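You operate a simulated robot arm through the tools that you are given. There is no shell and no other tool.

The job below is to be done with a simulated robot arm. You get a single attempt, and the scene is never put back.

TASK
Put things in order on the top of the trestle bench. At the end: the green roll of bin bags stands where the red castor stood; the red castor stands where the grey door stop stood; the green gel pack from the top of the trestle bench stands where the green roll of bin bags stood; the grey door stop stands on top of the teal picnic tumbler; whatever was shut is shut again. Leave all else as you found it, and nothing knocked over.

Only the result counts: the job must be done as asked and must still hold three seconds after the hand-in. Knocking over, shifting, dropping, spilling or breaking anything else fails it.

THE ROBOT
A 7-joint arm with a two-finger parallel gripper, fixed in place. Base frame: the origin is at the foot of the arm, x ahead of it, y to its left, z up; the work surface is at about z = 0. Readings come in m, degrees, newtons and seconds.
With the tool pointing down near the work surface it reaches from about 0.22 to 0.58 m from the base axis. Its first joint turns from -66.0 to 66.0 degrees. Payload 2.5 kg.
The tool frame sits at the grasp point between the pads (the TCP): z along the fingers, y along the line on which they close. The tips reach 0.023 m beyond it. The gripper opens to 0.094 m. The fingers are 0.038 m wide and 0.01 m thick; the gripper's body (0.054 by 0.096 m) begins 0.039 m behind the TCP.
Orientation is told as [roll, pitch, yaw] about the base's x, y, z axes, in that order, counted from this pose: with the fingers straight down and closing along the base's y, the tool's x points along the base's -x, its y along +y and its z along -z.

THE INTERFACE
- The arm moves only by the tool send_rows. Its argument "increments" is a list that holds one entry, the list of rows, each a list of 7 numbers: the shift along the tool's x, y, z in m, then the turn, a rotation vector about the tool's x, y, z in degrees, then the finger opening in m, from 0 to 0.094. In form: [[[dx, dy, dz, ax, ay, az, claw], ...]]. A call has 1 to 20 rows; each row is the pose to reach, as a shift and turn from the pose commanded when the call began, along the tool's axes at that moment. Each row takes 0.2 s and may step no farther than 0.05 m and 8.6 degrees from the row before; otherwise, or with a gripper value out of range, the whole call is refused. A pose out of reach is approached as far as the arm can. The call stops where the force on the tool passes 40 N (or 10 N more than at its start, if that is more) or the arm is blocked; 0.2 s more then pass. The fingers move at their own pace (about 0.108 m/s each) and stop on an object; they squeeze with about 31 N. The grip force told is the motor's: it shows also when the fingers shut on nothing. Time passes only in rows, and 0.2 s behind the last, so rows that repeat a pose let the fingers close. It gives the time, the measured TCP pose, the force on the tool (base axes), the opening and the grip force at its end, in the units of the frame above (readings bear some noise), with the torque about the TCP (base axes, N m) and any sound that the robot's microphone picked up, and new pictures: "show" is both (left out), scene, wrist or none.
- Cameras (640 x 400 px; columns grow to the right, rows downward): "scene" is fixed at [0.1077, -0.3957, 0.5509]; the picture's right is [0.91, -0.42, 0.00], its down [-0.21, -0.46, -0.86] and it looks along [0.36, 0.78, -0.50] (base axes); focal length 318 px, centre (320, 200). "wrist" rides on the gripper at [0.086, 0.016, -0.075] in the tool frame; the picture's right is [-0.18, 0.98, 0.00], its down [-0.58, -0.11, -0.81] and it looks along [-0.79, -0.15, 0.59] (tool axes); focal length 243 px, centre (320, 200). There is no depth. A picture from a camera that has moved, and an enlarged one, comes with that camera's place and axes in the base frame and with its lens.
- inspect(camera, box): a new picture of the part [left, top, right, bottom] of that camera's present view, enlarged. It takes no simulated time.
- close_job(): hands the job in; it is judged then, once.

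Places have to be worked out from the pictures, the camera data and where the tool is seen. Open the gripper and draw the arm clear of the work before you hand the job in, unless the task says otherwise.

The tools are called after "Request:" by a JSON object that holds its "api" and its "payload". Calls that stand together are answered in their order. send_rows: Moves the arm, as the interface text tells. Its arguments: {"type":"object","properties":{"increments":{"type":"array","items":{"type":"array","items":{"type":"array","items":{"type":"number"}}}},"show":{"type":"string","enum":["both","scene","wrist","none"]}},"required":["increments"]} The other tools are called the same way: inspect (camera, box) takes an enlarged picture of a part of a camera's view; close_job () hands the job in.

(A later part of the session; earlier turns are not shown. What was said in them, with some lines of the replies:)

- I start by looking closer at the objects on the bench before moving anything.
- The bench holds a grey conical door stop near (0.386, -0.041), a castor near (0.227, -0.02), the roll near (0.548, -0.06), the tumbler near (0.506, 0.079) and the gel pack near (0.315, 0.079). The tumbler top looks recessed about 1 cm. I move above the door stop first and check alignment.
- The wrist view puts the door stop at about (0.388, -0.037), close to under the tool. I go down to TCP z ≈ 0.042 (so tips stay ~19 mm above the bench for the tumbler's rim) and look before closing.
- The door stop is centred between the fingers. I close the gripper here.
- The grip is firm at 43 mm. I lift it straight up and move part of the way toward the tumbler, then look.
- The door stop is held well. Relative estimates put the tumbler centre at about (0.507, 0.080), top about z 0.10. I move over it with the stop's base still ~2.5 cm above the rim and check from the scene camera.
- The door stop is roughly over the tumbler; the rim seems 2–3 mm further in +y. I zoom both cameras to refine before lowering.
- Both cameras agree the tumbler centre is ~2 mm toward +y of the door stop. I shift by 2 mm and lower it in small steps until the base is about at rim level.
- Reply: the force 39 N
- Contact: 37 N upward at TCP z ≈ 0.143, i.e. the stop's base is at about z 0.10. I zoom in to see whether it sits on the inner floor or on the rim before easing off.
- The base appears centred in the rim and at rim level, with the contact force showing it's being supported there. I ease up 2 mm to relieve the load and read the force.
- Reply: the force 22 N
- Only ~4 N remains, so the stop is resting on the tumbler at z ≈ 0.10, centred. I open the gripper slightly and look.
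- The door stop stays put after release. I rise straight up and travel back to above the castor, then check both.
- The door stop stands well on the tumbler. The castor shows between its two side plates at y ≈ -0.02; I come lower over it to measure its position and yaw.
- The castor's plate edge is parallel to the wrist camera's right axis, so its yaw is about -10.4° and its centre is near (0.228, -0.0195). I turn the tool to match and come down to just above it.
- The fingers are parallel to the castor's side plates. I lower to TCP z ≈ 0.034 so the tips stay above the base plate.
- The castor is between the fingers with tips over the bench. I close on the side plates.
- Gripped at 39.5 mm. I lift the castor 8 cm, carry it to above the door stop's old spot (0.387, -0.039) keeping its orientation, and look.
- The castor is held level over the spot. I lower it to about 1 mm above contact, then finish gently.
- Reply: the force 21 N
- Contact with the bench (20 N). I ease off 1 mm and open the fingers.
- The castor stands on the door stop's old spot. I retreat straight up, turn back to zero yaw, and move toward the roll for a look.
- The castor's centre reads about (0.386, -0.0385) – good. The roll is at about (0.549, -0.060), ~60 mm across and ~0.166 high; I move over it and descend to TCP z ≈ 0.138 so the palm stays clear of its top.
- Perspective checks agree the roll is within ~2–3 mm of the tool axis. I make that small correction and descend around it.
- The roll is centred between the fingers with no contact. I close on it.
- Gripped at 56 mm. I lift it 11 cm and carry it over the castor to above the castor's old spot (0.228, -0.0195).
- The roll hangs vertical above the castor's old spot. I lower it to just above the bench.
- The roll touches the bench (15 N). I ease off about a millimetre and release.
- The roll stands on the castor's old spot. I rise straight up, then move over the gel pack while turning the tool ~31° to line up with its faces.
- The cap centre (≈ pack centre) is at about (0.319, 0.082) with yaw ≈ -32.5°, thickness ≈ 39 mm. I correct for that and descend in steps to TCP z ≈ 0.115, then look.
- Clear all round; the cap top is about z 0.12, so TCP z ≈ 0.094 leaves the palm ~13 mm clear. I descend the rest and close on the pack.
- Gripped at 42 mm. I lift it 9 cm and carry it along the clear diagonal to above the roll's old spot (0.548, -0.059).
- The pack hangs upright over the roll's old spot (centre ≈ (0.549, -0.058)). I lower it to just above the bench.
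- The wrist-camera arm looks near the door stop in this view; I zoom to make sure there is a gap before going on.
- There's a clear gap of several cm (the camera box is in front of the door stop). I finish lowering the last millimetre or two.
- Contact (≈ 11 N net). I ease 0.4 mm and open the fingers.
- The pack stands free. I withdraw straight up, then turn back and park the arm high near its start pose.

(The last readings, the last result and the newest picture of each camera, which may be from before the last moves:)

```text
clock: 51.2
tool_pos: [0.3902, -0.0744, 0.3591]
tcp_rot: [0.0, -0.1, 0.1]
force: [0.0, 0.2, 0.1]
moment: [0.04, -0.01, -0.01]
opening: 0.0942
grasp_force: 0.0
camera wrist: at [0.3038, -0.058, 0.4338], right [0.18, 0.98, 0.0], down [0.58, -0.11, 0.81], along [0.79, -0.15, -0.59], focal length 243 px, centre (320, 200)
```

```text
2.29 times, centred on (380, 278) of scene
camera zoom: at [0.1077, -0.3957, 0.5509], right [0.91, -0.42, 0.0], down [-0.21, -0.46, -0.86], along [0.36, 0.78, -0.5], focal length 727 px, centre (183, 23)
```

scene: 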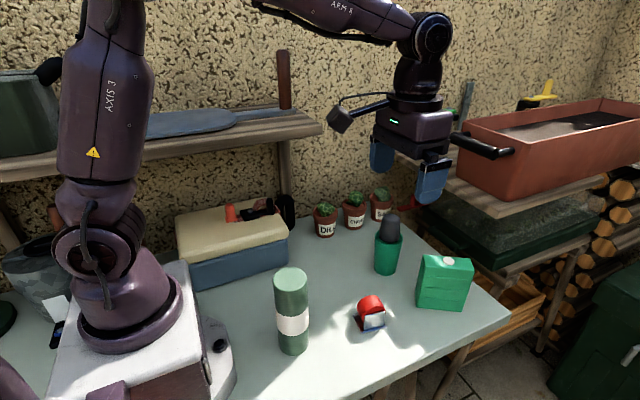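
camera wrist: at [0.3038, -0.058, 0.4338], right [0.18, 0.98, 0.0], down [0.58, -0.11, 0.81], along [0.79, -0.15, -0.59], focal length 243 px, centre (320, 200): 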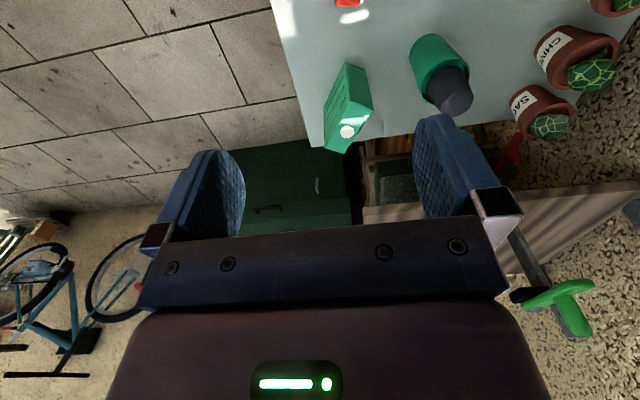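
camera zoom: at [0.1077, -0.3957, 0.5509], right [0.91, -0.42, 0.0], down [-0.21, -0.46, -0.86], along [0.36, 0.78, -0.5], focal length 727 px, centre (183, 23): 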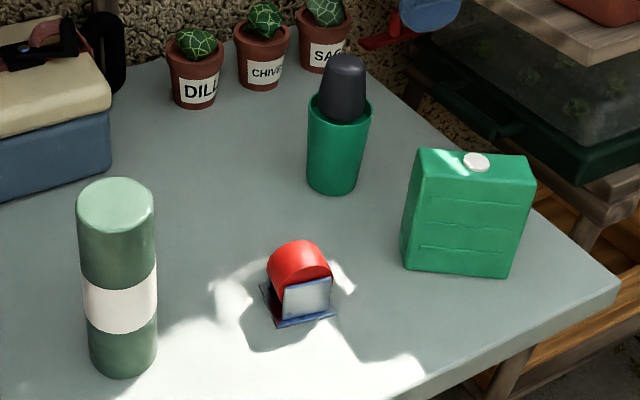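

Everything appears in place. I check the tumbler's position against the original view and the door stop's seat once more.

Request:
{"api": "inspect", "payload": {"camera": "scene", "box": [345, 215, 425, 285]}}

Request:
{"api": "inspect", "payload": {"camera": "scene", "box": [372, 205, 404, 250]}}

Request:
{"api": "inspect", "payload": {"camera": "scene", "box": [160, 160, 320, 300]}}

```text
5.71 times, centred on (385, 250) of scene
camera zoom: at [0.1077, -0.3957, 0.5509], right [0.91, -0.42, 0.0], down [-0.21, -0.46, -0.86], along [0.36, 0.78, -0.5], focal length 1818 px, centre (-51, -86)
```

zoom: 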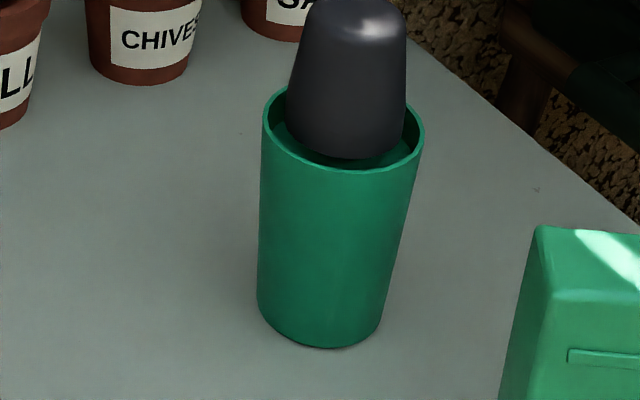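

```text
8.89 times, centred on (388, 228) of scene
camera zoom: at [0.1077, -0.3957, 0.5509], right [0.91, -0.42, 0.0], down [-0.21, -0.46, -0.86], along [0.36, 0.78, -0.5], focal length 2827 px, centre (-284, -44)
```

zoom: 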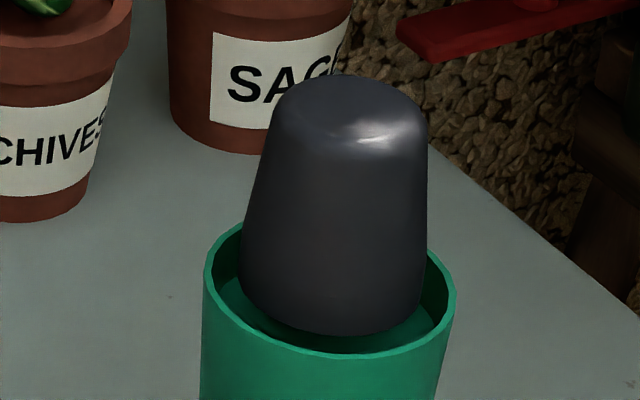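

```text
2.86 times, centred on (240, 230) of scene
camera zoom: at [0.1077, -0.3957, 0.5509], right [0.91, -0.42, 0.0], down [-0.21, -0.46, -0.86], along [0.36, 0.78, -0.5], focal length 909 px, centre (549, 114)
```

zoom: 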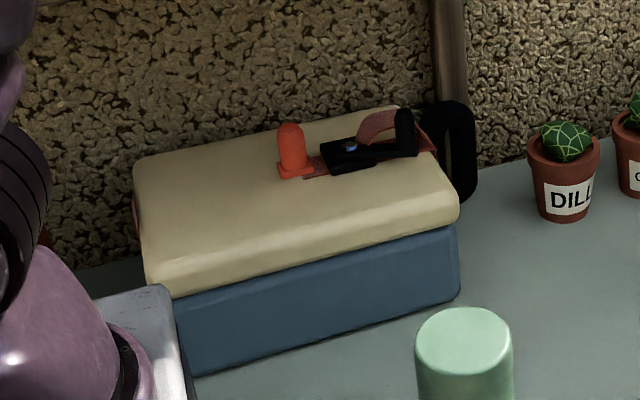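

The tumbler shows at the same pixels as at the start, with the door stop upright on it. The castor, roll and gel pack stand on their new spots, the cool box is still shut, and the arm is clear with the gripper open, so I hand the job in.

Request:
{"api": "close_job", "payload": {}}

```text
The job is handed in.
```

The job is done and handed in. The last pictures show everything upright in its new place, though I haven't been told the verdict.

| Object | Now stands | Position (x, y in m) |
|---|---|---|
| Grey door stop | on top of the teal tumbler | about (0.507, 0.080) |
| Red castor | where the door stop was | about (0.386, -0.039) |
| Green roll of bin bags | where the castor was | about (0.228, -0.020) |
| Green gel pack | where the roll was | about (0.548, -0.059) |

- **Door stop:** its base sits level with the tumbler's rim, not down on the visible recessed floor. It stayed steady for about 40 seconds after I let go.
- **Left alone:** the tumbler shows at the same pixels as in the first picture, and nothing was knocked over. The cool box was never opened and is still shut.
- **Arm:** it is parked high, near its start pose, with the gripper open.
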